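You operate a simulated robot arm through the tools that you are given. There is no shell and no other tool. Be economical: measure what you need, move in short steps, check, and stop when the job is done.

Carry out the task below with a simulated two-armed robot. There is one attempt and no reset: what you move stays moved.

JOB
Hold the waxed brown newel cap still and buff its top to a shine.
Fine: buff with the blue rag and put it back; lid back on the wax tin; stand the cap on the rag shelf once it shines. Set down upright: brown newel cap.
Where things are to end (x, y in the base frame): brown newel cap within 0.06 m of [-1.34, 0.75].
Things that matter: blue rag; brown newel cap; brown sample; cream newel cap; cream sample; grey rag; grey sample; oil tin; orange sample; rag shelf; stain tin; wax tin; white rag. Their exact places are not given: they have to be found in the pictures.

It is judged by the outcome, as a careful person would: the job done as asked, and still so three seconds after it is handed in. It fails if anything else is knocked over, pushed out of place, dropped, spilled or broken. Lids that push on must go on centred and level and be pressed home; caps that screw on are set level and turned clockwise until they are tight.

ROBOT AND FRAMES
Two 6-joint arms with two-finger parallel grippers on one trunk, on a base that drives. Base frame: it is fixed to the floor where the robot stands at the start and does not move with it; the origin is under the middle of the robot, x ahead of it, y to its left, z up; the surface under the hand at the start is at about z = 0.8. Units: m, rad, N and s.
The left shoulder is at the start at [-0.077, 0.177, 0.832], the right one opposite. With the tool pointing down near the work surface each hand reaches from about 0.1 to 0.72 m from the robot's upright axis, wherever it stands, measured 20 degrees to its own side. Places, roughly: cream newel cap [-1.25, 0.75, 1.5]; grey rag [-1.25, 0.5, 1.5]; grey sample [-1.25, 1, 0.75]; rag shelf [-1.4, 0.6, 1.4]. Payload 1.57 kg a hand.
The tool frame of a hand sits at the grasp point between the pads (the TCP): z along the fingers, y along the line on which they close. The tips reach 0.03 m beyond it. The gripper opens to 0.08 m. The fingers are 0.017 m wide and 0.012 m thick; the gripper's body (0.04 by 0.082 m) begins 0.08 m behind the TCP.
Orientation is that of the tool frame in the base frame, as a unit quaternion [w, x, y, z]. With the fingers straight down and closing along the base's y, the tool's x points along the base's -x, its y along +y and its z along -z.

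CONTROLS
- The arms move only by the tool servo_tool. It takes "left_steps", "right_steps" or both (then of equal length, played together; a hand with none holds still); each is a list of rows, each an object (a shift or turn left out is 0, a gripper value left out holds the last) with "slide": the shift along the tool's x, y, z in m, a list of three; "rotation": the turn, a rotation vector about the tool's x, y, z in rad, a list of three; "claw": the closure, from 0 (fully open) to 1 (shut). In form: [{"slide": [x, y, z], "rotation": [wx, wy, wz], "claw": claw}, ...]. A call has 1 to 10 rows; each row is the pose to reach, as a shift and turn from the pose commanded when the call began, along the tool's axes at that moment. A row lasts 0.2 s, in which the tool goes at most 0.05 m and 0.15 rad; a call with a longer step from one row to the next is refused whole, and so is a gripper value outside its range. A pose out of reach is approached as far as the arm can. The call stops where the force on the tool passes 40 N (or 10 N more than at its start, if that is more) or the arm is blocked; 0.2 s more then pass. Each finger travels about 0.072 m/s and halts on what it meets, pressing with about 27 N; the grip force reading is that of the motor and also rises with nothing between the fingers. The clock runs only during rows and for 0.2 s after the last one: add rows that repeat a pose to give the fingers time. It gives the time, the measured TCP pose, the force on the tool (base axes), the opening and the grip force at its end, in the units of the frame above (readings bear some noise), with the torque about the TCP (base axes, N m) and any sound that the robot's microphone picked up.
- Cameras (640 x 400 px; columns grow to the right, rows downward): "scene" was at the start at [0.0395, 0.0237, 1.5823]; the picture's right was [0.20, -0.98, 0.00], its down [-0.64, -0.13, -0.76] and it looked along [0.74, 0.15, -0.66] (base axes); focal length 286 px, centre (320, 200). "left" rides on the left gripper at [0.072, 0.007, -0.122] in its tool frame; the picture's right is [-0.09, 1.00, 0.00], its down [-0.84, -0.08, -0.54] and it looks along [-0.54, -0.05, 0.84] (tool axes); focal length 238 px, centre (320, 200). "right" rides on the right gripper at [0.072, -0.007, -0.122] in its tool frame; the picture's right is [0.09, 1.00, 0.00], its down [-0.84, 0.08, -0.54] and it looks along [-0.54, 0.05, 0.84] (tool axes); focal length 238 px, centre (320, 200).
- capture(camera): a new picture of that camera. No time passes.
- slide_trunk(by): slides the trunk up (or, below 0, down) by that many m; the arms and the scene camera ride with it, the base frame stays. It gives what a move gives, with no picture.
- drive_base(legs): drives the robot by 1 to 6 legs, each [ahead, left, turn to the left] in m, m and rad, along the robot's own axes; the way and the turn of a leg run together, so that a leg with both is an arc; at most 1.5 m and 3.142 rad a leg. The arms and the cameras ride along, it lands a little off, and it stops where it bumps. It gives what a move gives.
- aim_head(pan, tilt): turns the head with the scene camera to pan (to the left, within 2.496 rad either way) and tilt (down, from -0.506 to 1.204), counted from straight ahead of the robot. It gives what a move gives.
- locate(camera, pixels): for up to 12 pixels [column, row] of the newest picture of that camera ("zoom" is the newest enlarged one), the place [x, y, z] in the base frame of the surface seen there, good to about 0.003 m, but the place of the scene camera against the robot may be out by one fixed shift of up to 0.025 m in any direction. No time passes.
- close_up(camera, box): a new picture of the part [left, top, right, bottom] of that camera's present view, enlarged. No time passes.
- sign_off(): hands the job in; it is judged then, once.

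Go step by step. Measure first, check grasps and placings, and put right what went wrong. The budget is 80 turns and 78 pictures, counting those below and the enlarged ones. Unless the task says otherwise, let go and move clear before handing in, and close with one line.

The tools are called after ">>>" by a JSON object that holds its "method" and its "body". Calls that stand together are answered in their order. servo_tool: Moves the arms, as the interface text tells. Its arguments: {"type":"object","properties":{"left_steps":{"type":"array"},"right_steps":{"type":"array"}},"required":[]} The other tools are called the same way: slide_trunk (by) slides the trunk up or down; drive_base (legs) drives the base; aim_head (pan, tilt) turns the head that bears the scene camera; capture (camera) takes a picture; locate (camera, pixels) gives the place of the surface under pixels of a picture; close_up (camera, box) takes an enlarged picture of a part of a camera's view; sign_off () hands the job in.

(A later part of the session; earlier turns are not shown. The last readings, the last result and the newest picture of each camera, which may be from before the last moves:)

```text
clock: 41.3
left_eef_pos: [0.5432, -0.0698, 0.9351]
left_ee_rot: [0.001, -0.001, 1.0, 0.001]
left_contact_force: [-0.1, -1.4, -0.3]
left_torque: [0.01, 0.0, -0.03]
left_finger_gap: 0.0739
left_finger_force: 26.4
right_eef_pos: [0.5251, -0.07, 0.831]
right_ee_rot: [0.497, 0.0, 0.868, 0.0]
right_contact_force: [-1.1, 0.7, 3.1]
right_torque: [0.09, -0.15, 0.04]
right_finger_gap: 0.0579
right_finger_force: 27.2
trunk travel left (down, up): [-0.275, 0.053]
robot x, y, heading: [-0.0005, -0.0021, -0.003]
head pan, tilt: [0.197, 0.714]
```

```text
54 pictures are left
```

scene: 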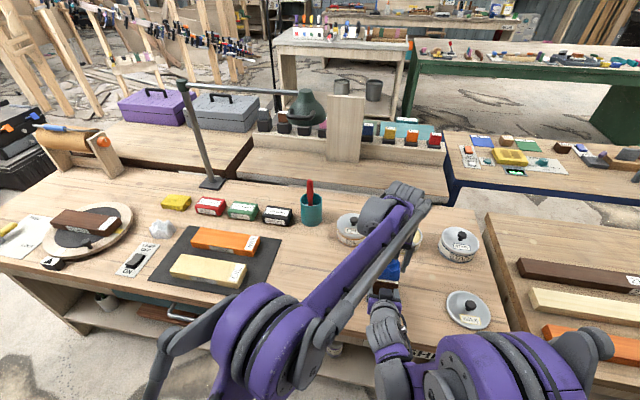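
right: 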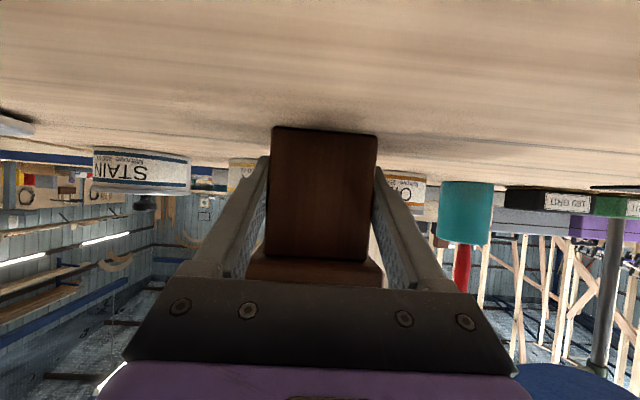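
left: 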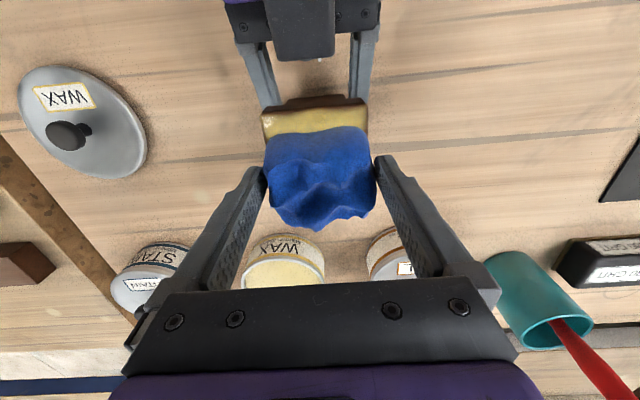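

Contact keeps easing to zero as the rag creeps in the grip. I'll loop again with 0.8 mm of press added.

>>> {"method": "servo_tool", "body": {"left_steps": [{"slide": [0.006, 0, 0.0005], "claw": 1}, {"slide": [0.018, 0, 0.001]}, {"slide": [0.01, 0.01, 0.001]}, {"slide": [-0.004, 0.012, 0.001]}, {"slide": [-0.014, 0, 0.001]}, {"slide": [-0.004, -0.01, 0.001]}, {"slide": [0.01, -0.012, 0.001]}, {"slide": [0.022, -0.005, 0.001]}, {"slide": [0.012, 0, 0.001]}, {"slide": [0, 0, 0.001]}]}}

>>> {"method": "servo_tool", "body": {"left_steps": [{"slide": [0.012, 0, 0.0004], "claw": 1}, {"slide": [0.022, 0, 0.0004]}, {"slide": [0.01, 0.01, 0.0004]}, {"slide": [-0.004, 0.012, 0.0004]}, {"slide": [-0.014, 0, 0.0004]}, {"slide": [-0.004, -0.01, 0.0004]}, {"slide": [0.01, -0.012, 0.0004]}, {"slide": [0.022, -0.005, 0.0004]}, {"slide": [0.012, 0, 0.0004]}, {"slide": [0, 0, 0.0004]}]}}

>>> {"method": "servo_tool", "body": {"left_steps": [{"slide": [0, 0, -0.04], "claw": 1}, {"slide": [0, 0.04, -0.06]}, {"slide": [0, 0.08, -0.06]}, {"slide": [0, 0.12, -0.06]}, {"slide": [0, 0.16, -0.06]}, {"slide": [0, 0.18, -0.06]}, {"slide": [0, 0.18, -0.06]}]}}

>>> {"method": "close_up", "body": {"camera": "scene", "box": [320, 220, 480, 320]}}

>>> {"method": "capture", "body": {"camera": "left"}}

```text
clock: 43.5
left_eef_pos: [0.5399, -0.0702, 0.9332]
left_ee_rot: [-0.001, -0.001, 1.0, 0.001]
left_contact_force: [-13.2, 0.9, 25.1]
left_torque: [0.13, 0.45, 0.06]
left_finger_gap: 0.0738
left_finger_force: 27.0
right_eef_pos: [0.5248, -0.0697, 0.8329]
right_ee_rot: [0.497, 0.001, 0.867, -0.001]
right_contact_force: [11.2, 2.0, -10.4]
right_torque: [0.07, 0.63, 0.03]
right_finger_gap: 0.0576
right_finger_force: 27.2
trunk travel left (down, up): [-0.275, 0.053]
robot x, y, heading: [-0.0009, 0.0027, -0.0]
head pan, tilt: [0.197, 0.714]
```

```text
clock: 45.7
left_eef_pos: [0.5414, -0.0704, 0.9339]
left_ee_rot: [0.001, 0.0, 1.0, 0.002]
left_contact_force: [1.0, -0.1, 0.0]
left_torque: [0.03, 0.01, 0.01]
left_finger_gap: 0.0741
left_finger_force: 26.6
right_eef_pos: [0.5256, -0.0715, 0.8321]
right_ee_rot: [0.498, 0.001, 0.867, -0.001]
right_contact_force: [-1.7, 0.2, 13.3]
right_torque: [-0.01, -0.57, 0.02]
right_finger_gap: 0.0576
right_finger_force: 26.8
trunk travel left (down, up): [-0.275, 0.053]
robot x, y, heading: [0.001, 0.0018, 0.003]
head pan, tilt: [0.197, 0.714]
```

```text
clock: 47.3
left_eef_pos: [0.5435, 0.1102, 0.9939]
left_ee_rot: [0.001, 0.0, 1.0, 0.001]
left_contact_force: [-0.4, 0.3, -0.5]
left_torque: [0.0, -0.01, 0.0]
left_finger_gap: 0.074
left_finger_force: 26.8
right_eef_pos: [0.5245, -0.0698, 0.832]
right_ee_rot: [0.498, 0.001, 0.867, -0.001]
right_contact_force: [-0.4, -0.6, 17.0]
right_torque: [0.05, -0.41, 0.02]
right_finger_gap: 0.0577
right_finger_force: 27.1
trunk travel left (down, up): [-0.275, 0.053]
robot x, y, heading: [-0.0025, 0.0002, -0.003]
head pan, tilt: [0.197, 0.714]
```

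```text
4.00 times, centred on (400, 270) of scene
```

zoom: 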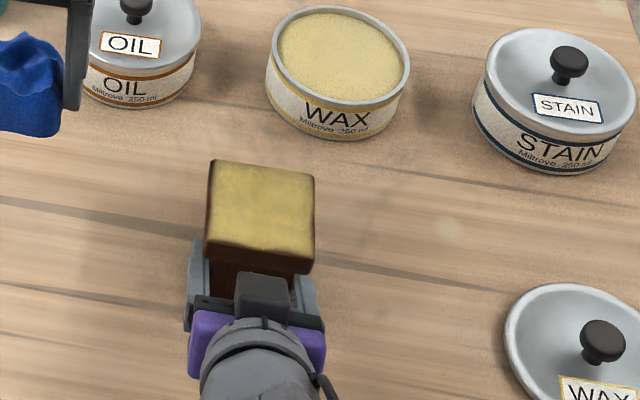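

```text
52 pictures are left
```

left: 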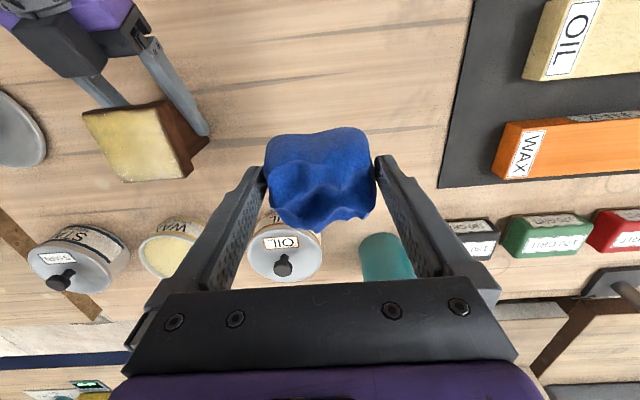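

The golden colour hasn't changed between the last two passes, so it looks finished. I'll zoom in on the top to confirm.

>>> {"method": "close_up", "body": {"camera": "left", "box": [70, 80, 230, 200]}}

```text
3.33 times, centred on (150, 140) of left
```

zoom: 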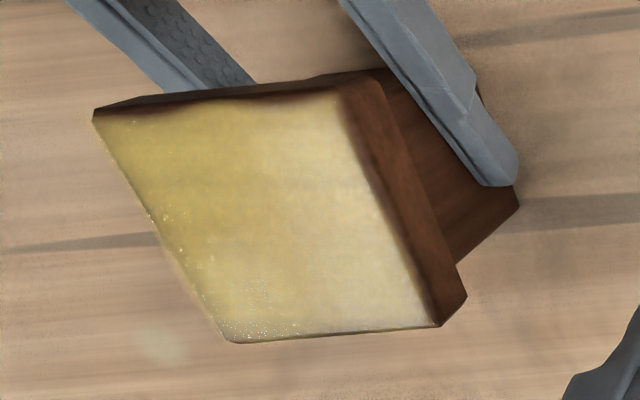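

Some speckled residue remains along the right-hand (-y) and far (+x) edges. I'll do another pass biased to that corner and the edges.

>>> {"method": "servo_tool", "body": {"left_steps": [{"slide": [0, -0.04, 0], "claw": 1}, {"slide": [0, -0.08, 0]}, {"slide": [-0.004, -0.12, 0]}, {"slide": [-0.007, -0.16, 0]}, {"slide": [-0.009, -0.195, 0.02]}, {"slide": [-0.009, -0.195, 0.05]}, {"slide": [-0.009, -0.195, 0.059]}, {"slide": [-0.009, -0.195, 0.061]}, {"slide": [-0.009, -0.195, 0.062]}, {"slide": [-0.009, -0.195, 0.062]}]}}

```text
clock: 49.4
left_eef_pos: [0.55, -0.0863, 0.9339]
left_ee_rot: [0.003, -0.001, 1.0, 0.0]
left_contact_force: [1.2, -0.3, 13.9]
left_torque: [-0.21, 0.0, -0.04]
left_finger_gap: 0.0738
left_finger_force: 27.2
right_eef_pos: [0.5244, -0.0695, 0.8323]
right_ee_rot: [0.498, 0.001, 0.867, 0.0]
right_contact_force: [0.5, -1.4, 12.6]
right_torque: [0.07, 0.18, -0.02]
right_finger_gap: 0.0577
right_finger_force: 27.0
trunk travel left (down, up): [-0.275, 0.053]
robot x, y, heading: [-0.0021, -0.0003, 0.0]
head pan, tilt: [0.197, 0.714]
stopped in row 10 (left hand): the force on the tool passed its limit at 41 N (the readings are from after the stop); the commanded pose is now the measured one
```

Contact is at 14 N near that corner. I'll stroke along both edges with slow steps.

>>> {"method": "servo_tool", "body": {"left_steps": [{"slide": [0.01, 0, 0], "claw": 1}, {"slide": [0.02, 0, 0]}, {"slide": [0.01, 0, 0]}, {"slide": [0, 0, 0]}, {"slide": [-0.01, 0.005, 0]}, {"slide": [-0.01, 0.017, 0]}, {"slide": [-0.01, 0.028, 0]}, {"slide": [-0.01, 0.015, 0]}, {"slide": [-0.006, 0.003, 0]}, {"slide": [0, 0, 0]}]}}

>>> {"method": "servo_tool", "body": {"left_steps": [{"slide": [0.01, 0, 0.0005], "claw": 1}, {"slide": [0.02, 0, 0.0005]}, {"slide": [0.01, 0, 0.0005]}, {"slide": [0, 0, 0.0005]}, {"slide": [-0.01, 0.005, 0.0005]}, {"slide": [-0.01, 0.017, 0.0005]}, {"slide": [-0.01, 0.028, 0.0005]}, {"slide": [-0.01, 0.015, 0.0005]}, {"slide": [-0.006, 0.003, 0.0005]}, {"slide": [0, 0, 0.0005]}]}}

>>> {"method": "servo_tool", "body": {"left_steps": [{"slide": [0.01, 0.005, 0.0003], "claw": 1}, {"slide": [0.02, 0.01, 0.0003]}, {"slide": [0.025, 0.022, 0.0003]}, {"slide": [0.015, 0.03, 0.0003]}, {"slide": [0.003, 0.03, 0.0003]}, {"slide": [0.0, 0.018, 0.0003]}, {"slide": [0.0, 0.006, 0.0003]}, {"slide": [0.01, 0.003, 0.0003]}, {"slide": [0.015, 0.01, 0.0003]}, {"slide": [0.01, 0.015, 0.0003]}]}}

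>>> {"method": "servo_tool", "body": {"left_steps": [{"slide": [0, 0, -0.04], "claw": 1}, {"slide": [0, 0.04, -0.06]}, {"slide": [0, 0.08, -0.06]}, {"slide": [0, 0.12, -0.06]}, {"slide": [0, 0.16, -0.06]}, {"slide": [0, 0.18, -0.06]}, {"slide": [0, 0.18, -0.06]}]}}

>>> {"method": "close_up", "body": {"camera": "left", "box": [70, 80, 230, 200]}}

>>> {"method": "close_up", "body": {"camera": "scene", "box": [320, 220, 480, 320]}}

```text
clock: 51.6
left_eef_pos: [0.5507, -0.0847, 0.933]
left_ee_rot: [0.003, -0.002, 1.0, 0.002]
left_contact_force: [8.6, 3.4, 16.9]
left_torque: [0.44, -0.45, -0.1]
left_finger_gap: 0.074
left_finger_force: 27.3
right_eef_pos: [0.5246, -0.0702, 0.8316]
right_ee_rot: [0.497, 0.001, 0.868, -0.001]
right_contact_force: [-0.3, -1.9, 14.2]
right_torque: [-0.06, -0.63, -0.01]
right_finger_gap: 0.0579
right_finger_force: 27.4
trunk travel left (down, up): [-0.275, 0.053]
robot x, y, heading: [0.0011, 0.0019, -0.001]
head pan, tilt: [0.197, 0.714]
```

```text
clock: 53.4
left_eef_pos: [0.5614, -0.0615, 0.9322]
left_ee_rot: [0.001, -0.004, 1.0, 0.006]
left_contact_force: [-2.4, 3.4, 12.0]
left_torque: [0.17, -0.1, 0.01]
left_finger_gap: 0.0744
left_finger_force: 26.9
right_eef_pos: [0.5248, -0.0715, 0.8318]
right_ee_rot: [0.497, 0.003, 0.868, -0.001]
right_contact_force: [-1.5, 1.4, 9.0]
right_torque: [-0.18, -0.14, -0.07]
right_finger_gap: 0.0577
right_finger_force: 27.1
trunk travel left (down, up): [-0.275, 0.053]
robot x, y, heading: [0.0016, 0.0006, 0.006]
head pan, tilt: [0.197, 0.714]
stopped in row 9 (left hand): the force on the tool passed its limit at 43 N (the readings are from after the stop); the commanded pose is now the measured one
```

```text
clock: 55.6
left_eef_pos: [0.5512, -0.0489, 0.932]
left_ee_rot: [0.0, -0.003, 1.0, 0.005]
left_contact_force: [-2.8, -2.7, 7.9]
left_torque: [-0.09, -0.08, -0.11]
left_finger_gap: 0.0744
left_finger_force: 27.3
right_eef_pos: [0.5251, -0.0714, 0.8326]
right_ee_rot: [0.497, 0.003, 0.868, -0.001]
right_contact_force: [0.4, 4.6, 10.6]
right_torque: [-0.16, 0.01, 0.17]
right_finger_gap: 0.0576
right_finger_force: 27.0
trunk travel left (down, up): [-0.275, 0.053]
robot x, y, heading: [0.0037, -0.0003, -0.004]
head pan, tilt: [0.197, 0.714]
```

```text
clock: 57.2
left_eef_pos: [0.5525, 0.133, 0.9904]
left_ee_rot: [0.002, -0.003, 1.0, 0.005]
left_contact_force: [-0.3, 0.0, 0.3]
left_torque: [0.03, -0.03, 0.0]
left_finger_gap: 0.0744
left_finger_force: 26.8
right_eef_pos: [0.5244, -0.0711, 0.8304]
right_ee_rot: [0.497, 0.003, 0.868, -0.001]
right_contact_force: [-2.0, 0.8, 18.8]
right_torque: [0.01, -0.34, 0.06]
right_finger_gap: 0.0577
right_finger_force: 26.5
trunk travel left (down, up): [-0.275, 0.053]
robot x, y, heading: [-0.0014, 0.0009, 0.001]
head pan, tilt: [0.197, 0.714]
```

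```text
3.33 times, centred on (150, 140) of left
```

zoom: 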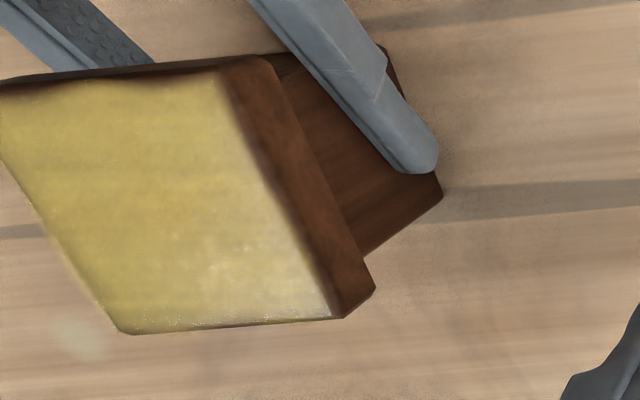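

```text
4.00 times, centred on (400, 270) of scene
```

zoom: 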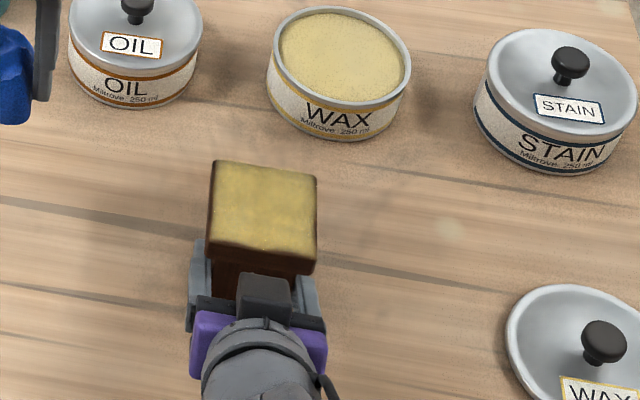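

The right-hand side is clear now. A pale patch remains at the far-left (+x,+y) corner, so I'll buff there.

>>> {"method": "servo_tool", "body": {"left_steps": [{"slide": [0, -0.04, 0], "claw": 1}, {"slide": [0, -0.08, 0]}, {"slide": [0, -0.12, 0]}, {"slide": [-0.002, -0.16, 0]}, {"slide": [-0.004, -0.185, 0.02]}, {"slide": [-0.004, -0.185, 0.045]}, {"slide": [-0.004, -0.185, 0.055]}, {"slide": [-0.004, -0.185, 0.0575]}, {"slide": [-0.004, -0.185, 0.0585]}, {"slide": [-0.004, -0.185, 0.0585]}]}}

>>> {"method": "servo_tool", "body": {"left_steps": [{"slide": [0.01, 0, 0.0005], "claw": 1}, {"slide": [0.018, 0.005, 0.0005]}, {"slide": [0.008, 0.01, 0.0005]}, {"slide": [-0.004, 0.01, 0.0005]}, {"slide": [-0.008, 0, 0.0005]}, {"slide": [-0.008, -0.01, 0.0005]}, {"slide": [-0.004, 0, 0.0005]}, {"slide": [0.006, 0.01, 0.0005]}, {"slide": [-0.004, 0.01, 0.0005]}, {"slide": [0, 0, 0.0005]}]}}

>>> {"method": "servo_tool", "body": {"left_steps": [{"slide": [0.01, 0, 0.0005], "claw": 1}, {"slide": [0.018, 0.005, 0.0005]}, {"slide": [0.008, 0.01, 0.0005]}, {"slide": [-0.004, 0.01, 0.0005]}, {"slide": [-0.008, 0, 0.0005]}, {"slide": [-0.008, -0.01, 0.0005]}, {"slide": [-0.004, 0, 0.0005]}, {"slide": [0.006, 0.01, 0.0005]}, {"slide": [-0.004, 0.01, 0.0005]}, {"slide": [0, 0, 0.0005]}]}}

>>> {"method": "servo_tool", "body": {"left_steps": [{"slide": [0, 0, -0.04], "claw": 1}, {"slide": [0, 0.04, -0.06]}, {"slide": [0, 0.08, -0.06]}, {"slide": [0, 0.12, -0.06]}, {"slide": [0, 0.15, -0.06]}, {"slide": [0, 0.15, -0.06]}]}}

>>> {"method": "close_up", "body": {"camera": "left", "box": [70, 80, 230, 200]}}

```text
clock: 59.4
left_eef_pos: [0.5564, -0.0515, 0.9309]
left_ee_rot: [0.002, -0.003, 1.0, 0.005]
left_contact_force: [1.8, 1.7, 11.8]
left_torque: [0.15, -0.21, 0.02]
left_finger_gap: 0.0742
left_finger_force: 26.8
right_eef_pos: [0.5259, -0.0719, 0.8308]
right_ee_rot: [0.497, 0.003, 0.868, -0.001]
right_contact_force: [-0.5, 0.2, 11.1]
right_torque: [-0.14, -0.1, 0.06]
right_finger_gap: 0.0578
right_finger_force: 26.8
trunk travel left (down, up): [-0.275, 0.053]
robot x, y, heading: [-0.0023, 0.0001, 0.006]
head pan, tilt: [0.197, 0.714]
```

```text
clock: 61.6
left_eef_pos: [0.5565, -0.0484, 0.9316]
left_ee_rot: [0.002, -0.004, 1.0, 0.006]
left_contact_force: [3.7, 14.3, 26.9]
left_torque: [0.49, -0.17, 0.05]
left_finger_gap: 0.0741
left_finger_force: 27.0
right_eef_pos: [0.5249, -0.0712, 0.8315]
right_ee_rot: [0.496, 0.004, 0.868, -0.002]
right_contact_force: [2.3, -4.9, 0.2]
right_torque: [0.48, -0.61, -0.16]
right_finger_gap: 0.0578
right_finger_force: 26.9
trunk travel left (down, up): [-0.275, 0.053]
robot x, y, heading: [-0.0019, 0.0016, 0.001]
head pan, tilt: [0.197, 0.714]
```

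```text
clock: 63.8
left_eef_pos: [0.5546, -0.0493, 0.93]
left_ee_rot: [0.002, -0.005, 1.0, 0.007]
left_contact_force: [2.4, 8.2, 16.7]
left_torque: [0.13, -0.08, 0.04]
left_finger_gap: 0.074
left_finger_force: 27.3
right_eef_pos: [0.5245, -0.0707, 0.8311]
right_ee_rot: [0.496, 0.003, 0.868, 0.0]
right_contact_force: [-1.1, -3.4, 3.6]
right_torque: [0.32, -0.62, -0.17]
right_finger_gap: 0.0576
right_finger_force: 27.3
trunk travel left (down, up): [-0.275, 0.053]
robot x, y, heading: [0.0031, -0.0033, -0.003]
head pan, tilt: [0.197, 0.714]
```

```text
clock: 65.2
left_eef_pos: [0.553, 0.0951, 0.9929]
left_ee_rot: [0.001, -0.003, 1.0, 0.006]
left_contact_force: [1.0, 0.4, -0.2]
left_torque: [0.02, 0.02, 0.0]
left_finger_gap: 0.074
left_finger_force: 27.3
right_eef_pos: [0.5244, -0.072, 0.8312]
right_ee_rot: [0.496, 0.002, 0.868, 0.001]
right_contact_force: [-2.7, -0.1, 15.3]
right_torque: [-0.08, -0.64, -0.01]
right_finger_gap: 0.0578
right_finger_force: 26.6
trunk travel left (down, up): [-0.275, 0.053]
robot x, y, heading: [0.002, 0.0012, 0.002]
head pan, tilt: [0.197, 0.714]
```

```text
3.33 times, centred on (150, 140) of left
```

zoom: 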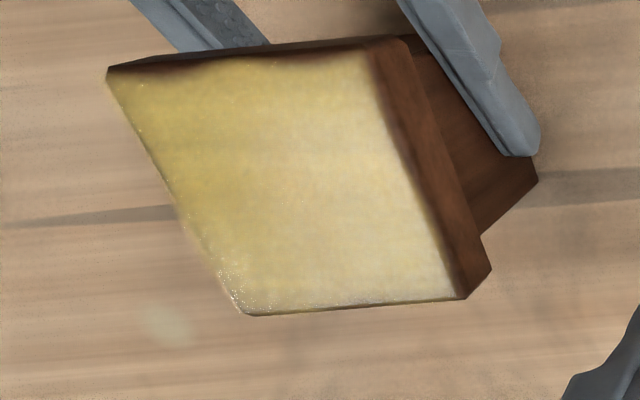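

The pale area shifts with the viewpoint, so it is a gloss highlight, and the chalky film is gone. I'll put the rag back at its starting place, (0.477,0.109).

>>> {"method": "servo_tool", "body": {"left_steps": [{"slide": [0.035, 0.007, 0], "rotation": [0.012, 0.002, 0.006], "claw": 1}, {"slide": [0.076, 0.0135, 0], "rotation": [0.012, 0.002, 0.006]}, {"slide": [0.076, 0.0135, 0.04], "rotation": [0.012, 0.002, 0.006]}, {"slide": [0.076, 0.0135, 0.08], "rotation": [0.012, 0.002, 0.006]}, {"slide": [0.076, 0.0135, 0.115], "rotation": [0.012, 0.002, 0.006]}, {"slide": [0.076, 0.0135, 0.14], "rotation": [0.012, 0.002, 0.006]}, {"slide": [0.076, 0.0135, 0.147], "rotation": [0.012, 0.002, 0.006]}, {"slide": [0.076, 0.0135, 0.151], "rotation": [0.012, 0.002, 0.006]}, {"slide": [0.076, 0.0135, 0.153], "rotation": [0.012, 0.002, 0.006]}, {"slide": [0.076, 0.0135, 0.153], "rotation": [0.012, 0.002, 0.006]}]}}

```text
clock: 67.4
left_eef_pos: [0.4791, 0.1102, 0.8399]
left_ee_rot: [0.0, 0.0, 1.0, 0.0]
left_contact_force: [-0.9, -1.0, 0.1]
left_torque: [0.05, 0.01, -0.01]
left_finger_gap: 0.0738
left_finger_force: 27.1
right_eef_pos: [0.5259, -0.0706, 0.8306]
right_ee_rot: [0.496, 0.003, 0.869, -0.001]
right_contact_force: [-3.3, 0.4, 7.1]
right_torque: [-0.03, -0.13, -0.02]
right_finger_gap: 0.0578
right_finger_force: 27.0
trunk travel left (down, up): [-0.275, 0.053]
robot x, y, heading: [-0.002, 0.001, -0.002]
head pan, tilt: [0.197, 0.714]
```

No contact yet, so I'll lower in millimetre steps until the rag touches.

>>> {"method": "servo_tool", "body": {"left_steps": [{"slide": [0, 0, 0.001], "claw": 1}, {"slide": [0, 0, 0.002]}, {"slide": [0, 0, 0.003]}, {"slide": [0, 0, 0.003]}]}}

```text
clock: 68.4
left_eef_pos: [0.4779, 0.1113, 0.8368]
left_ee_rot: [0.001, -0.001, 1.0, 0.0]
left_contact_force: [-1.2, 1.7, 26.6]
left_torque: [0.61, -0.5, 0.01]
left_finger_gap: 0.0739
left_finger_force: 26.7
right_eef_pos: [0.5239, -0.0705, 0.8314]
right_ee_rot: [0.497, 0.004, 0.868, -0.001]
right_contact_force: [-0.3, -0.6, 0.4]
right_torque: [-0.01, 0.03, -0.01]
right_finger_gap: 0.0578
right_finger_force: 27.0
trunk travel left (down, up): [-0.275, 0.053]
robot x, y, heading: [0.0004, 0.0042, 0.004]
head pan, tilt: [0.197, 0.714]
```

The rag touches the table. I'll open both hands and back each one straight out along its own axis.

>>> {"method": "servo_tool", "body": {"left_steps": [{"slide": [0, 0, -0.0005], "claw": 0}, {"slide": [0, 0, -0.0005], "claw": 0}, {"slide": [0, 0, -0.0005], "claw": 0}, {"slide": [0, 0, -0.02]}, {"slide": [0, 0, -0.06]}, {"slide": [0, 0, -0.1]}, {"slide": [0, 0, -0.14]}, {"slide": [0, 0, -0.17]}, {"slide": [0, 0, -0.17]}], "right_steps": [{"slide": [0, 0, 0], "claw": 0}, {"slide": [0, 0, 0], "claw": 0}, {"slide": [0, 0, 0], "claw": 0}, {"slide": [0, 0, -0.02]}, {"slide": [0, 0, -0.05]}, {"slide": [0, 0, -0.08]}, {"slide": [0, 0, -0.11]}, {"slide": [0, 0, -0.12]}, {"slide": [0, 0, -0.12]}]}}

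>>> {"method": "capture", "body": {"camera": "left"}}

>>> {"method": "capture", "body": {"camera": "scene"}}

```text
clock: 70.4
left_eef_pos: [0.4798, 0.1113, 1.0094]
left_ee_rot: [-0.001, 0.0, 1.0, 0.0]
left_contact_force: [-0.5, 0.5, -0.8]
left_torque: [0.01, -0.03, 0.0]
left_finger_gap: 0.08
left_finger_force: 0.0
right_eef_pos: [0.4226, -0.0702, 0.8896]
right_ee_rot: [0.497, 0.002, 0.868, 0.0]
right_contact_force: [0.2, 0.1, -0.2]
right_torque: [0.0, 0.01, 0.01]
right_finger_gap: 0.0801
right_finger_force: 0.0
trunk travel left (down, up): [-0.275, 0.053]
robot x, y, heading: [-0.0028, -0.0011, 0.005]
head pan, tilt: [0.197, 0.714]
```

```text
47 pictures are left
```

left: 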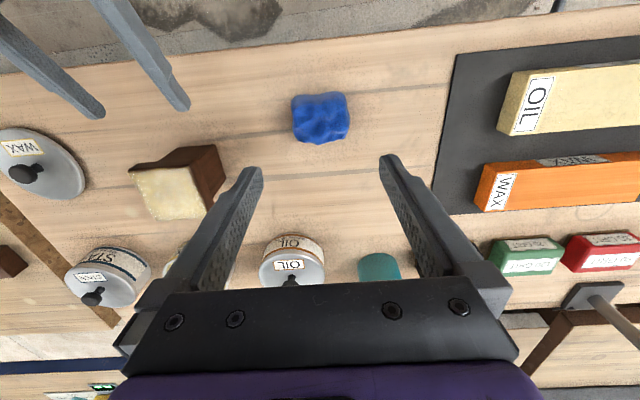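

```text
46 pictures are left
```

scene: 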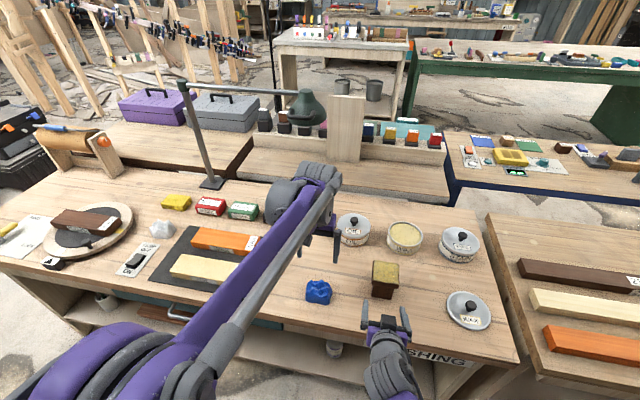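

The rag is back in its spot and the cap stands free. The right hand will raise, straighten to vertical and move toward the wax lid at (0.518,-0.307).

>>> {"method": "servo_tool", "body": {"right_steps": [{"slide": [-0.0225, -0.03, -0.0086], "rotation": [0, 0.13, 0], "claw": 0}, {"slide": [-0.045, -0.06, -0.017], "rotation": [0, 0.26, 0]}, {"slide": [-0.0675, -0.09, -0.026], "rotation": [0, 0.39, 0]}, {"slide": [-0.09, -0.12, -0.0345], "rotation": [0, 0.52, 0]}, {"slide": [-0.1125, -0.15, -0.043], "rotation": [0, 0.65, 0]}, {"slide": [-0.135, -0.18, -0.052], "rotation": [0, 0.78, 0]}, {"slide": [-0.158, -0.21, -0.06], "rotation": [0, 0.91, 0]}, {"slide": [-0.18, -0.237, -0.069], "rotation": [0, 1.04, 0]}, {"slide": [-0.18, -0.237, -0.069], "rotation": [0, 1.04, 0]}]}}

>>> {"method": "capture", "body": {"camera": "right"}}

```text
clock: 72.4
left_eef_pos: [0.4783, 0.1122, 1.0093]
left_ee_rot: [0.0, 0.0, 1.0, 0.0]
left_contact_force: [-0.6, 0.0, 0.1]
left_torque: [0.0, -0.05, -0.02]
left_finger_gap: 0.0802
left_finger_force: 0.0
right_eef_pos: [0.4524, -0.3087, 1.083]
right_ee_rot: [-0.002, 0.003, 1.0, 0.002]
right_contact_force: [0.4, 0.2, 0.0]
right_torque: [0.03, 0.02, 0.04]
right_finger_gap: 0.0801
right_finger_force: 0.1
trunk travel left (down, up): [-0.275, 0.053]
robot x, y, heading: [-0.0012, -0.0029, 0.005]
head pan, tilt: [0.197, 0.714]
```

```text
45 pictures are left
```

right: 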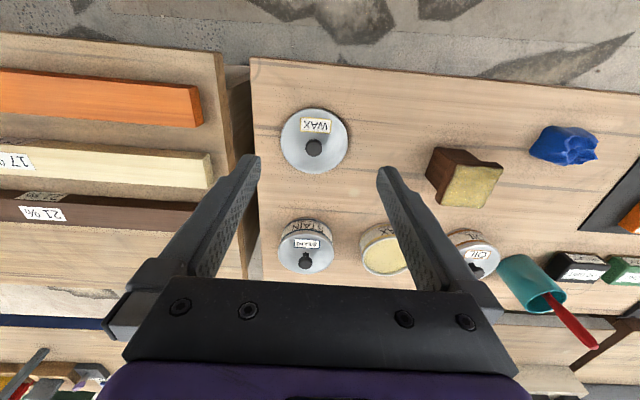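

The lid is well in view. I'll zoom in and measure the knob and the tin rim.

>>> {"method": "close_up", "body": {"camera": "right", "box": [270, 95, 430, 285]}}

>>> {"method": "locate", "body": {"camera": "right", "pixels": [[314, 148], [308, 148], [320, 148], [314, 142], [314, 154], [283, 140], [347, 140], [314, 110], [380, 228], [363, 245], [398, 245], [377, 268]]}}

```text
2.11 times, centred on (350, 190) of right
```

zoom: 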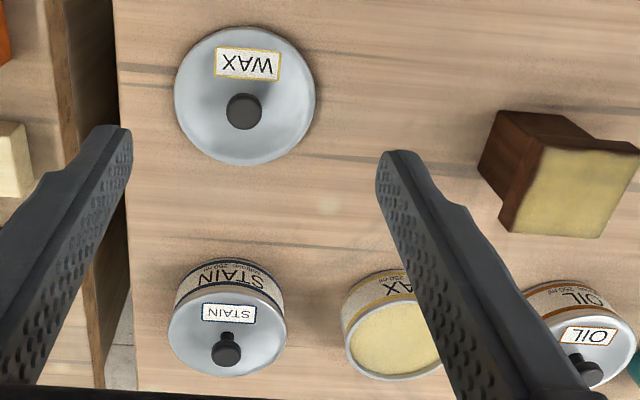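

```text
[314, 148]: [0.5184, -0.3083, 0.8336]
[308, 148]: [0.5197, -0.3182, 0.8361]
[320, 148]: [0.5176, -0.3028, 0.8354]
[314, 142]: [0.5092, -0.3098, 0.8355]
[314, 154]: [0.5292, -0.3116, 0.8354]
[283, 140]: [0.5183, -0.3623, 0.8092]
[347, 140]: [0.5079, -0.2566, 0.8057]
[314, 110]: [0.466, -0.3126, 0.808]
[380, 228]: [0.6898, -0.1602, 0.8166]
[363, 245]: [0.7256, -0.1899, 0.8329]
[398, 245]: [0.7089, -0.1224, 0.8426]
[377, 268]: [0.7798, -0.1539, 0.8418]
```

The knob is at (0.519,-0.310) with its top at z 0.836. I'll descend over it, to tip height 0.815, and grip.

>>> {"method": "servo_tool", "body": {"right_steps": [{"slide": [-0.035, -0.001, 0.02], "rotation": [0.004, -0.004, -0.006], "claw": 0}, {"slide": [-0.0665, -0.001, 0.05], "rotation": [0.004, -0.004, -0.006]}, {"slide": [-0.0665, -0.001, 0.09], "rotation": [0.004, -0.004, -0.006]}, {"slide": [-0.0665, -0.001, 0.13], "rotation": [0.004, -0.004, -0.006]}, {"slide": [-0.0665, -0.001, 0.17], "rotation": [0.004, -0.004, -0.006]}, {"slide": [-0.0665, -0.001, 0.2], "rotation": [0.004, -0.004, -0.006]}, {"slide": [-0.0665, -0.001, 0.2], "rotation": [0.004, -0.004, -0.006]}]}}

>>> {"method": "capture", "body": {"camera": "right"}}

```text
clock: 74.0
left_eef_pos: [0.4805, 0.1112, 1.0086]
left_ee_rot: [0.0, 0.0, 1.0, 0.0]
left_contact_force: [0.4, 0.2, 0.5]
left_torque: [-0.02, 0.01, 0.02]
left_finger_gap: 0.0801
left_finger_force: 0.0
right_eef_pos: [0.5175, -0.3086, 0.8805]
right_ee_rot: [0.001, 0.0, 1.0, -0.001]
right_contact_force: [-0.5, 0.0, -0.1]
right_torque: [-0.01, 0.0, -0.04]
right_finger_gap: 0.0799
right_finger_force: 0.1
trunk travel left (down, up): [-0.275, 0.053]
robot x, y, heading: [-0.0001, 0.0009, 0.002]
head pan, tilt: [0.197, 0.714]
```

```text
43 pictures are left
```

right: 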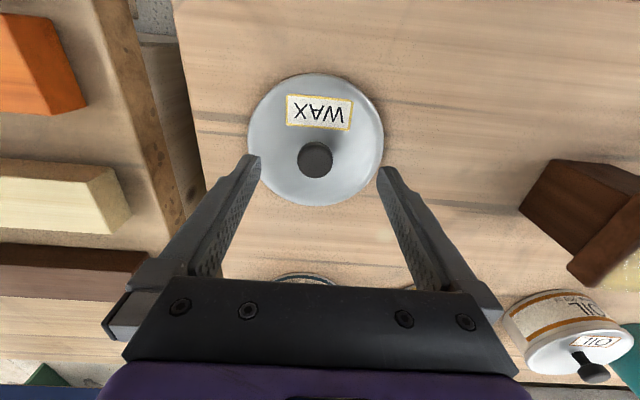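

>>> {"method": "locate", "body": {"camera": "right", "pixels": [[315, 152], [300, 158], [330, 158], [316, 143], [315, 170], [315, 178], [315, 200], [250, 145], [382, 145], [315, 76]]}}

>>> {"method": "servo_tool", "body": {"right_steps": [{"slide": [-0.001, -0.001, 0.015], "claw": 0}, {"slide": [-0.001, -0.001, 0.028]}, {"slide": [-0.001, -0.001, 0.0355]}, {"slide": [-0.001, -0.001, 0.0355]}, {"slide": [-0.001, -0.001, 0.0355], "claw": 1}, {"slide": [-0.001, -0.001, 0.0355], "claw": 1}, {"slide": [-0.001, -0.001, 0.0355], "claw": 1}, {"slide": [-0.001, -0.001, 0.0355], "claw": 1}, {"slide": [-0.001, -0.001, 0.0355], "claw": 1}]}}

>>> {"method": "capture", "body": {"camera": "right"}}

```text
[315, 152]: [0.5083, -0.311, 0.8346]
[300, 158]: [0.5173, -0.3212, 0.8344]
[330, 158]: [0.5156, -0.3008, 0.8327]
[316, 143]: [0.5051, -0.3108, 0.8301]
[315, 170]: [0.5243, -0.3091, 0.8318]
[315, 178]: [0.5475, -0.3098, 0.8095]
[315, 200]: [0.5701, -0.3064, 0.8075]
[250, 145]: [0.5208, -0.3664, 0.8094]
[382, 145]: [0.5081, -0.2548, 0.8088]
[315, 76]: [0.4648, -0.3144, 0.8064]
```

```text
clock: 76.0
left_eef_pos: [0.4794, 0.111, 1.0102]
left_ee_rot: [0.0, -0.001, 1.0, -0.001]
left_contact_force: [0.1, 0.3, 0.0]
left_torque: [0.02, -0.03, 0.02]
left_finger_gap: 0.0798
left_finger_force: 0.2
right_eef_pos: [0.5188, -0.3095, 0.8453]
right_ee_rot: [0.001, 0.001, 1.0, -0.001]
right_contact_force: [0.5, 0.1, 0.6]
right_torque: [0.02, 0.0, 0.04]
right_finger_gap: 0.0266
right_finger_force: 27.3
trunk travel left (down, up): [-0.275, 0.053]
robot x, y, heading: [0.0001, -0.0019, 0.0]
head pan, tilt: [0.197, 0.714]
```

```text
42 pictures are left
```

right: 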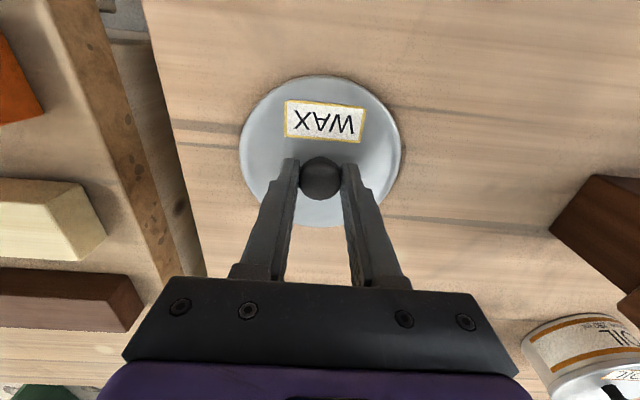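

The knob is gripped at a gap of 0.027. I'll lift the lid to TCP z≈1.03, raise the left hand out of the way, then drive ahead 0.08 m to bring the tin within reach.

>>> {"method": "servo_tool", "body": {"right_steps": [{"slide": [0, 0, -0.01], "claw": 1}, {"slide": [0, 0, -0.04]}, {"slide": [0, 0, -0.08]}, {"slide": [0, 0, -0.12]}, {"slide": [0, 0, -0.16]}, {"slide": [0, 0, -0.185]}, {"slide": [0, 0, -0.185]}], "left_steps": [{"slide": [0, 0.01, -0.03]}, {"slide": [0, 0.02, -0.06]}, {"slide": [0, 0.04, -0.1]}, {"slide": [0, 0.06, -0.12]}, {"slide": [0.03, 0.08, -0.14]}, {"slide": [0.06, 0.1, -0.14]}, {"slide": [0.06, 0.1, -0.14]}]}}

>>> {"method": "drive_base", "body": {"legs": [[0.08, 0, 0]]}}

>>> {"method": "capture", "body": {"camera": "right"}}

```text
clock: 77.6
left_eef_pos: [0.4181, 0.2114, 1.1469]
left_ee_rot: [-0.001, 0.0, 1.0, -0.001]
left_contact_force: [-0.4, 0.0, -0.6]
left_torque: [-0.01, -0.01, -0.01]
left_finger_gap: 0.0801
left_finger_force: 0.0
right_eef_pos: [0.5196, -0.3081, 1.0297]
right_ee_rot: [0.0, 0.0, 1.0, -0.001]
right_contact_force: [0.9, -0.2, -0.9]
right_torque: [0.0, 0.01, 0.01]
right_finger_gap: 0.0267
right_finger_force: 26.8
trunk travel left (down, up): [-0.275, 0.053]
robot x, y, heading: [0.0013, 0.0002, 0.004]
head pan, tilt: [0.197, 0.714]
```

```text
clock: 78.7
left_eef_pos: [0.4972, 0.2109, 1.1466]
left_ee_rot: [0.0, 0.0, 1.0, -0.001]
left_contact_force: [1.1, 0.3, -0.3]
left_torque: [0.01, 0.04, 0.01]
left_finger_gap: 0.0799
left_finger_force: 0.1
right_eef_pos: [0.5988, -0.3071, 1.0297]
right_ee_rot: [0.001, 0.0, 1.0, -0.001]
right_contact_force: [0.4, 0.8, -0.1]
right_torque: [0.01, 0.02, 0.0]
right_finger_gap: 0.0267
right_finger_force: 27.0
trunk travel left (down, up): [-0.275, 0.053]
robot x, y, heading: [0.0747, 0.0015, 0.001]
head pan, tilt: [0.197, 0.714]
```

```text
41 pictures are left
```

right: 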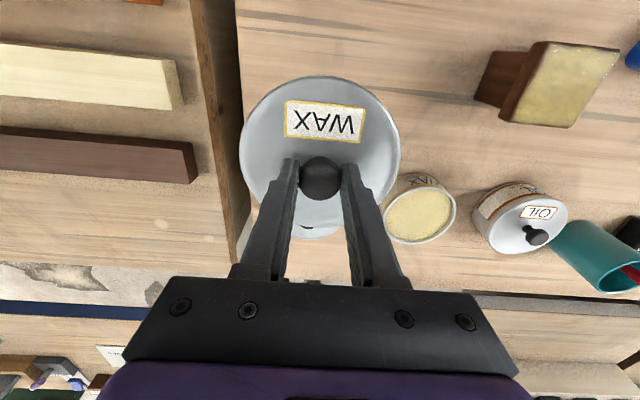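

The lid hangs level and the tin is in view at (420,212). I'll zoom in and locate its rim.

>>> {"method": "close_up", "body": {"camera": "right", "box": [360, 160, 480, 260]}}

>>> {"method": "locate", "body": {"camera": "right", "pixels": [[388, 222], [455, 210], [419, 190], [424, 242], [398, 202], [445, 195], [400, 237], [448, 230], [420, 215], [320, 110], [280, 140], [370, 140]]}}

```text
4.00 times, centred on (420, 210) of right
```

zoom: 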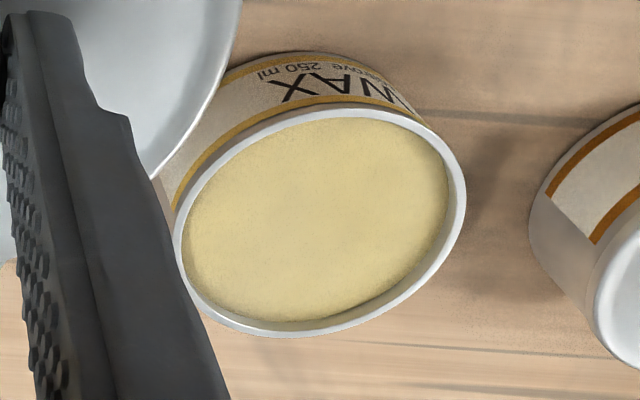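

```text
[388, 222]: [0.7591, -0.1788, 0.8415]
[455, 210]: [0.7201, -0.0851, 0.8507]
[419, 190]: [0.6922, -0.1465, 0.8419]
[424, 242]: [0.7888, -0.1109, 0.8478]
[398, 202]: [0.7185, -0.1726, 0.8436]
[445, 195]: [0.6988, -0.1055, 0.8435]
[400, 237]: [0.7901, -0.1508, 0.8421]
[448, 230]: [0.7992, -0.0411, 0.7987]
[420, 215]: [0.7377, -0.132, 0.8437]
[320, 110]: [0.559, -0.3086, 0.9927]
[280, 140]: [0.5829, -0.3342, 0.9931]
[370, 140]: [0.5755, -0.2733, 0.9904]
```

>>> {"method": "locate", "body": {"camera": "zoom", "pixels": [[460, 190], [177, 240], [330, 113], [270, 332], [425, 135], [190, 290], [395, 295], [230, 142], [340, 322], [200, 180], [450, 235], [225, 318]]}}

```text
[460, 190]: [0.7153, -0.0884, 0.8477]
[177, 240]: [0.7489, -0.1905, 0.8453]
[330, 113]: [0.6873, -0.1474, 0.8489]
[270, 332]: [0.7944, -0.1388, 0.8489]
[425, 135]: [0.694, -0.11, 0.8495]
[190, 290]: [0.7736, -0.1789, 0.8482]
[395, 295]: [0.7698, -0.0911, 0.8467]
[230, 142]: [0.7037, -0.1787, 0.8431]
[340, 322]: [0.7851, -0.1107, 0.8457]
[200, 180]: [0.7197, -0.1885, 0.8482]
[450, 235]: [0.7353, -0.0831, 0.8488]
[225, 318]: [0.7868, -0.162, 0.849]
```

The tin's centre is at about (0.739,-0.137) with its rim at z 0.848. Next I'll measure the lid disc's edges to find its offset from the tool.

>>> {"method": "locate", "body": {"camera": "right", "pixels": [[319, 79], [243, 150], [397, 150], [262, 100], [378, 100], [250, 190], [390, 190], [244, 130], [397, 130]]}}

```text
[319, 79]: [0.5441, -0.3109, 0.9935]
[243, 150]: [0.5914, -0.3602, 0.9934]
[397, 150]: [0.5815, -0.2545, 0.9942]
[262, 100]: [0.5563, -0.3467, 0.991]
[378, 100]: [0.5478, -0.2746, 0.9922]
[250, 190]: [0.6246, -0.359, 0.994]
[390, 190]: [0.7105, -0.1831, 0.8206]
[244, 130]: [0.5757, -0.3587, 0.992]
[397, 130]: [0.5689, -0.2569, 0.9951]
```

The lid is centred on the tool to within about 1 mm. I'll move it over the tin and lower to 4 cm above the rim.

>>> {"method": "servo_tool", "body": {"right_steps": [{"slide": [-0.025, 0.03, 0], "claw": 1}, {"slide": [-0.053, 0.064, 0]}, {"slide": [-0.081, 0.098, 0]}, {"slide": [-0.11, 0.132, 0]}, {"slide": [-0.13, 0.158, 0]}, {"slide": [-0.141, 0.17, 0.02]}, {"slide": [-0.141, 0.17, 0.05]}, {"slide": [-0.141, 0.17, 0.09]}, {"slide": [-0.141, 0.17, 0.09]}]}}

>>> {"method": "capture", "body": {"camera": "right"}}

>>> {"method": "capture", "body": {"camera": "scene"}}

```text
clock: 80.7
left_eef_pos: [0.4967, 0.2115, 1.1478]
left_ee_rot: [-0.001, -0.001, 1.0, 0.0]
left_contact_force: [0.6, -0.2, -0.4]
left_torque: [0.02, -0.02, -0.01]
left_finger_gap: 0.0801
left_finger_force: 0.0
right_eef_pos: [0.7386, -0.1354, 0.939]
right_ee_rot: [0.001, 0.001, 1.0, -0.001]
right_contact_force: [0.7, -0.1, -1.1]
right_torque: [0.0, -0.02, 0.01]
right_finger_gap: 0.0267
right_finger_force: 27.0
right hand out of reach, approached as far as the arm can: row 6
trunk travel left (down, up): [-0.275, 0.053]
robot x, y, heading: [0.0808, 0.0006, 0.0]
head pan, tilt: [0.197, 0.714]
```

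```text
39 pictures are left
```

right: 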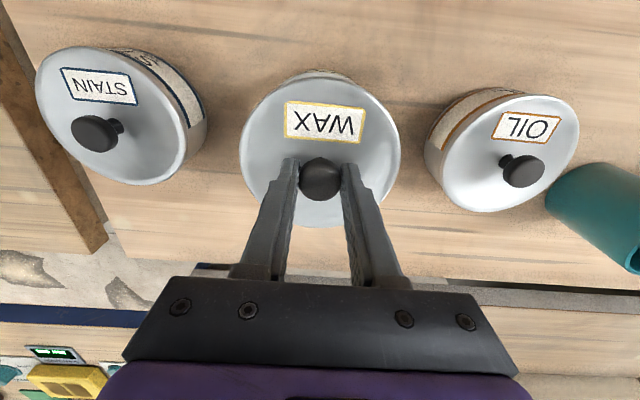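

```text
38 pictures are left
```

scene: 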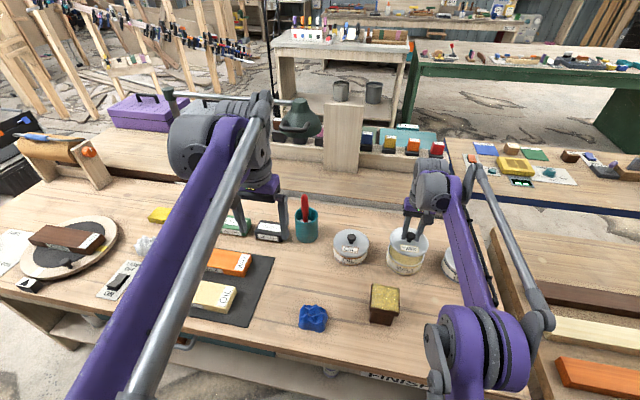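

The position reached is (0.7386,-0.1354,0.939). I'll check the alignment from the scene camera.

>>> {"method": "close_up", "body": {"camera": "scene", "box": [360, 200, 460, 300]}}

>>> {"method": "close_up", "body": {"camera": "right", "box": [230, 50, 410, 240]}}

```text
4.00 times, centred on (410, 250) of scene
```

zoom: 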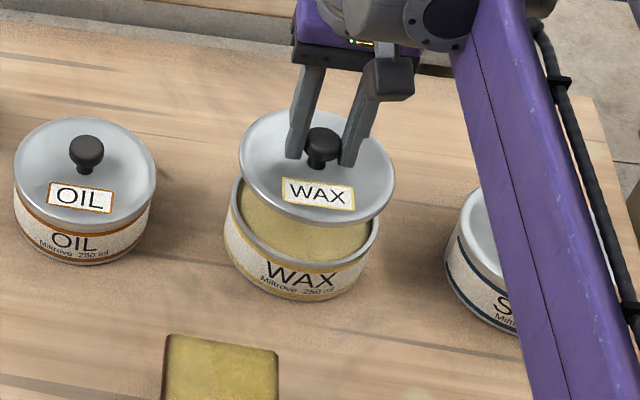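

```text
2.11 times, centred on (320, 145) of right
```

zoom: 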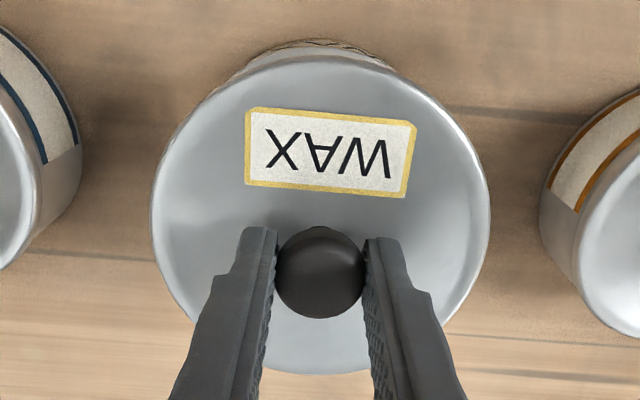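

>>> {"method": "locate", "body": {"camera": "scene", "pixels": [[391, 242], [427, 247], [397, 253], [417, 255], [389, 251], [423, 257], [394, 261], [406, 266], [416, 264]]}}

```text
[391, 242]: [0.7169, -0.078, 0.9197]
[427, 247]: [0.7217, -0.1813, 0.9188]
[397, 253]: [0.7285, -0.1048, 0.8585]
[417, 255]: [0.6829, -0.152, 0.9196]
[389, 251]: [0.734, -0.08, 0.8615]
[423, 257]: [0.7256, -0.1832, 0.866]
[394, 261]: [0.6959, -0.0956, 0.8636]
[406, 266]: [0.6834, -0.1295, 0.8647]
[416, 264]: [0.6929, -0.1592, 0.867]
```

The lid appears about 2 mm too far in +y and 2–3 mm short in x. I'll correct that, lower to 1 cm above the rim and look again.

>>> {"method": "servo_tool", "body": {"right_steps": [{"slide": [-0.003, -0.0016, 0.01], "claw": 1}, {"slide": [-0.003, -0.0016, 0.025]}, {"slide": [-0.003, -0.0016, 0.034]}, {"slide": [-0.003, -0.0016, 0.034]}]}}

>>> {"method": "close_up", "body": {"camera": "scene", "box": [360, 200, 460, 300]}}

>>> {"method": "close_up", "body": {"camera": "right", "box": [230, 50, 410, 240]}}

```text
clock: 81.7
left_eef_pos: [0.4967, 0.2107, 1.147]
left_ee_rot: [0.0, 0.0, 1.0, 0.0]
left_contact_force: [-0.3, -0.8, -0.1]
left_torque: [-0.02, 0.01, 0.02]
left_finger_gap: 0.0799
left_finger_force: 0.0
right_eef_pos: [0.7413, -0.1386, 0.9057]
right_ee_rot: [0.001, 0.0, 1.0, -0.001]
right_contact_force: [-0.1, 0.7, -0.3]
right_torque: [-0.03, -0.03, 0.02]
right_finger_gap: 0.0266
right_finger_force: 26.7
trunk travel left (down, up): [-0.275, 0.053]
robot x, y, heading: [0.0793, -0.0011, 0.002]
head pan, tilt: [0.197, 0.714]
```

```text
4.00 times, centred on (410, 250) of scene
```

zoom: 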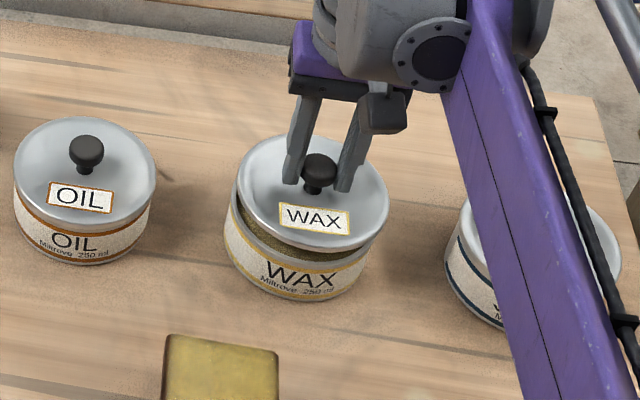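

```text
2.11 times, centred on (320, 145) of right
```

zoom: 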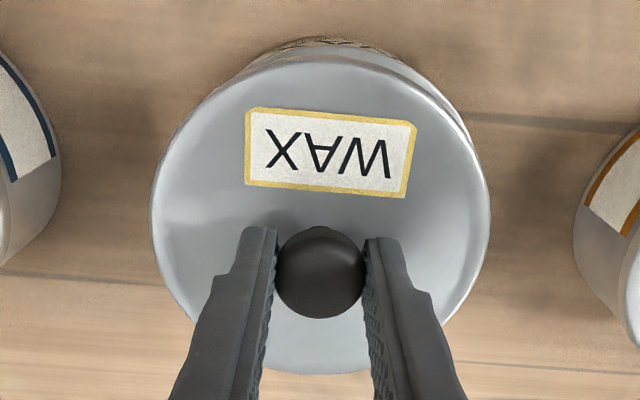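

The right view shows the tin peeking out more on its +y side, so I'll shift 2 mm in +y and lower gently to first contact.

>>> {"method": "servo_tool", "body": {"right_steps": [{"slide": [0, 0.002, 0], "claw": 1}, {"slide": [0, 0.002, 0.004]}, {"slide": [0, 0.002, 0.008]}, {"slide": [0, 0.002, 0.01]}, {"slide": [0, 0.002, 0.012]}, {"slide": [0, 0.002, 0.012]}]}}

>>> {"method": "close_up", "body": {"camera": "scene", "box": [360, 200, 460, 300]}}

>>> {"method": "close_up", "body": {"camera": "right", "box": [230, 50, 410, 240]}}

```text
clock: 83.1
left_eef_pos: [0.4975, 0.2107, 1.1474]
left_ee_rot: [-0.001, 0.0, 1.0, 0.0]
left_contact_force: [0.1, 0.3, -0.2]
left_torque: [0.01, -0.01, 0.0]
left_finger_gap: 0.0796
left_finger_force: 0.1
right_eef_pos: [0.7426, -0.1379, 0.895]
right_ee_rot: [0.001, 0.0, 1.0, -0.001]
right_contact_force: [-2.1, -0.9, 0.4]
right_torque: [-0.03, 0.02, -0.03]
right_finger_gap: 0.0267
right_finger_force: 26.7
trunk travel left (down, up): [-0.275, 0.053]
robot x, y, heading: [0.0811, -0.0006, 0.005]
head pan, tilt: [0.197, 0.714]
```

```text
4.00 times, centred on (410, 250) of scene
```

zoom: 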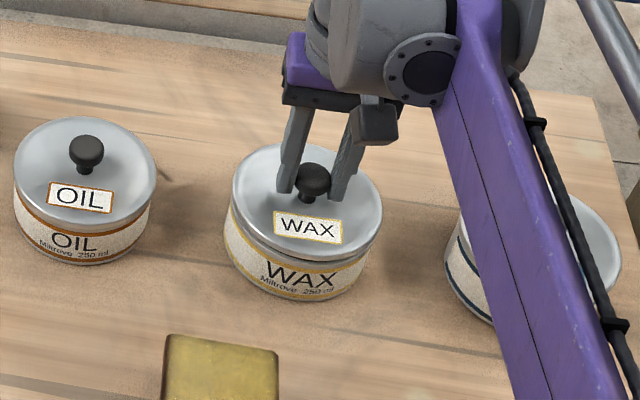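

```text
2.11 times, centred on (320, 145) of right
```

zoom: 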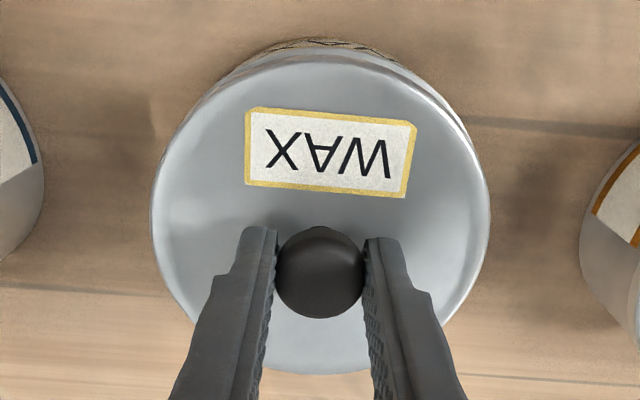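

It looks aligned now. I'll lower on in 1 mm steps to seat the lid, watching the force.

>>> {"method": "servo_tool", "body": {"right_steps": [{"slide": [0, 0, 0.001], "claw": 1}, {"slide": [0, 0, 0.002]}, {"slide": [0, 0, 0.003]}, {"slide": [0, 0, 0.004]}, {"slide": [0, 0, 0.005]}, {"slide": [0, 0, 0.005]}]}}

```text
clock: 84.5
left_eef_pos: [0.4978, 0.2105, 1.1464]
left_ee_rot: [0.0, 0.001, 1.0, 0.0]
left_contact_force: [-0.6, -0.4, 0.0]
left_torque: [0.06, 0.0, -0.01]
left_finger_gap: 0.0798
left_finger_force: 0.0
right_eef_pos: [0.7421, -0.1371, 0.8923]
right_ee_rot: [0.002, 0.0, 1.0, -0.001]
right_contact_force: [3.7, 0.9, 9.1]
right_torque: [0.04, -0.05, -0.01]
right_finger_gap: 0.0266
right_finger_force: 27.5
trunk travel left (down, up): [-0.275, 0.053]
robot x, y, heading: [0.0844, -0.0019, -0.001]
head pan, tilt: [0.197, 0.714]
```

Contact is at 9 N at z 0.892. I'll press further.

>>> {"method": "servo_tool", "body": {"right_steps": [{"slide": [0, 0, 0.001], "claw": 1}, {"slide": [0, 0, 0.002]}, {"slide": [0, 0, 0.003]}, {"slide": [0, 0, 0.004]}, {"slide": [0, 0, 0.005]}, {"slide": [0, 0, 0.006]}, {"slide": [0, 0, 0.006]}]}}

>>> {"method": "close_up", "body": {"camera": "scene", "box": [360, 200, 460, 300]}}

```text
clock: 86.1
left_eef_pos: [0.4946, 0.2123, 1.1471]
left_ee_rot: [0.0, -0.001, 1.0, 0.0]
left_contact_force: [1.5, -0.4, -0.4]
left_torque: [-0.01, -0.01, -0.01]
left_finger_gap: 0.0802
left_finger_force: 0.0
right_eef_pos: [0.7414, -0.1381, 0.8859]
right_ee_rot: [0.001, -0.001, 1.0, -0.001]
right_contact_force: [-3.4, -2.9, 26.9]
right_torque: [-0.01, 0.16, 0.0]
right_finger_gap: 0.0267
right_finger_force: 26.6
trunk travel left (down, up): [-0.275, 0.053]
robot x, y, heading: [0.0798, -0.006, 0.002]
head pan, tilt: [0.197, 0.714]
```

```text
4.00 times, centred on (410, 250) of scene
```

zoom: 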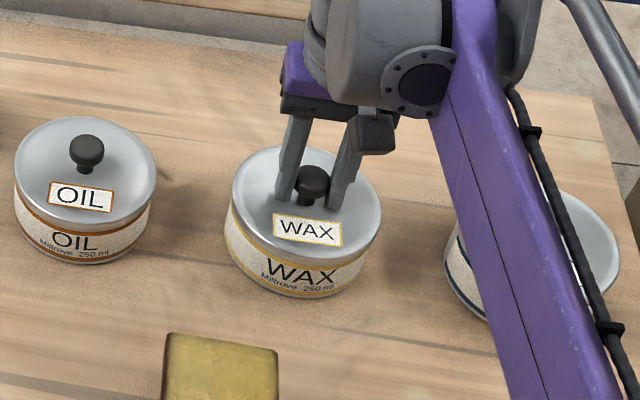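

The lid went down 6 mm, to z 0.886 at 27 N. I'll press a little more to make sure it is home.

>>> {"method": "servo_tool", "body": {"right_steps": [{"slide": [0, 0, 0.001], "claw": 1}, {"slide": [0, 0, 0.002]}, {"slide": [0, 0, 0.003]}, {"slide": [0, 0, 0.003]}]}}

```text
clock: 86.7
left_eef_pos: [0.4946, 0.2125, 1.1481]
left_ee_rot: [0.0, 0.0, 1.0, 0.0]
left_contact_force: [0.8, 0.3, -0.1]
left_torque: [0.02, -0.03, -0.03]
left_finger_gap: 0.08
left_finger_force: 0.0
right_eef_pos: [0.7413, -0.1373, 0.886]
right_ee_rot: [0.001, 0.0, 1.0, -0.001]
right_contact_force: [-5.7, 0.4, 24.0]
right_torque: [0.22, -0.27, 0.02]
right_finger_gap: 0.0268
right_finger_force: 27.2
trunk travel left (down, up): [-0.275, 0.053]
robot x, y, heading: [0.0821, 0.0011, 0.004]
head pan, tilt: [0.197, 0.714]
stopped in row 2 (right hand): the force on the tool passed its limit at 42 N (the readings are from after the stop); the commanded pose is now the measured one
```

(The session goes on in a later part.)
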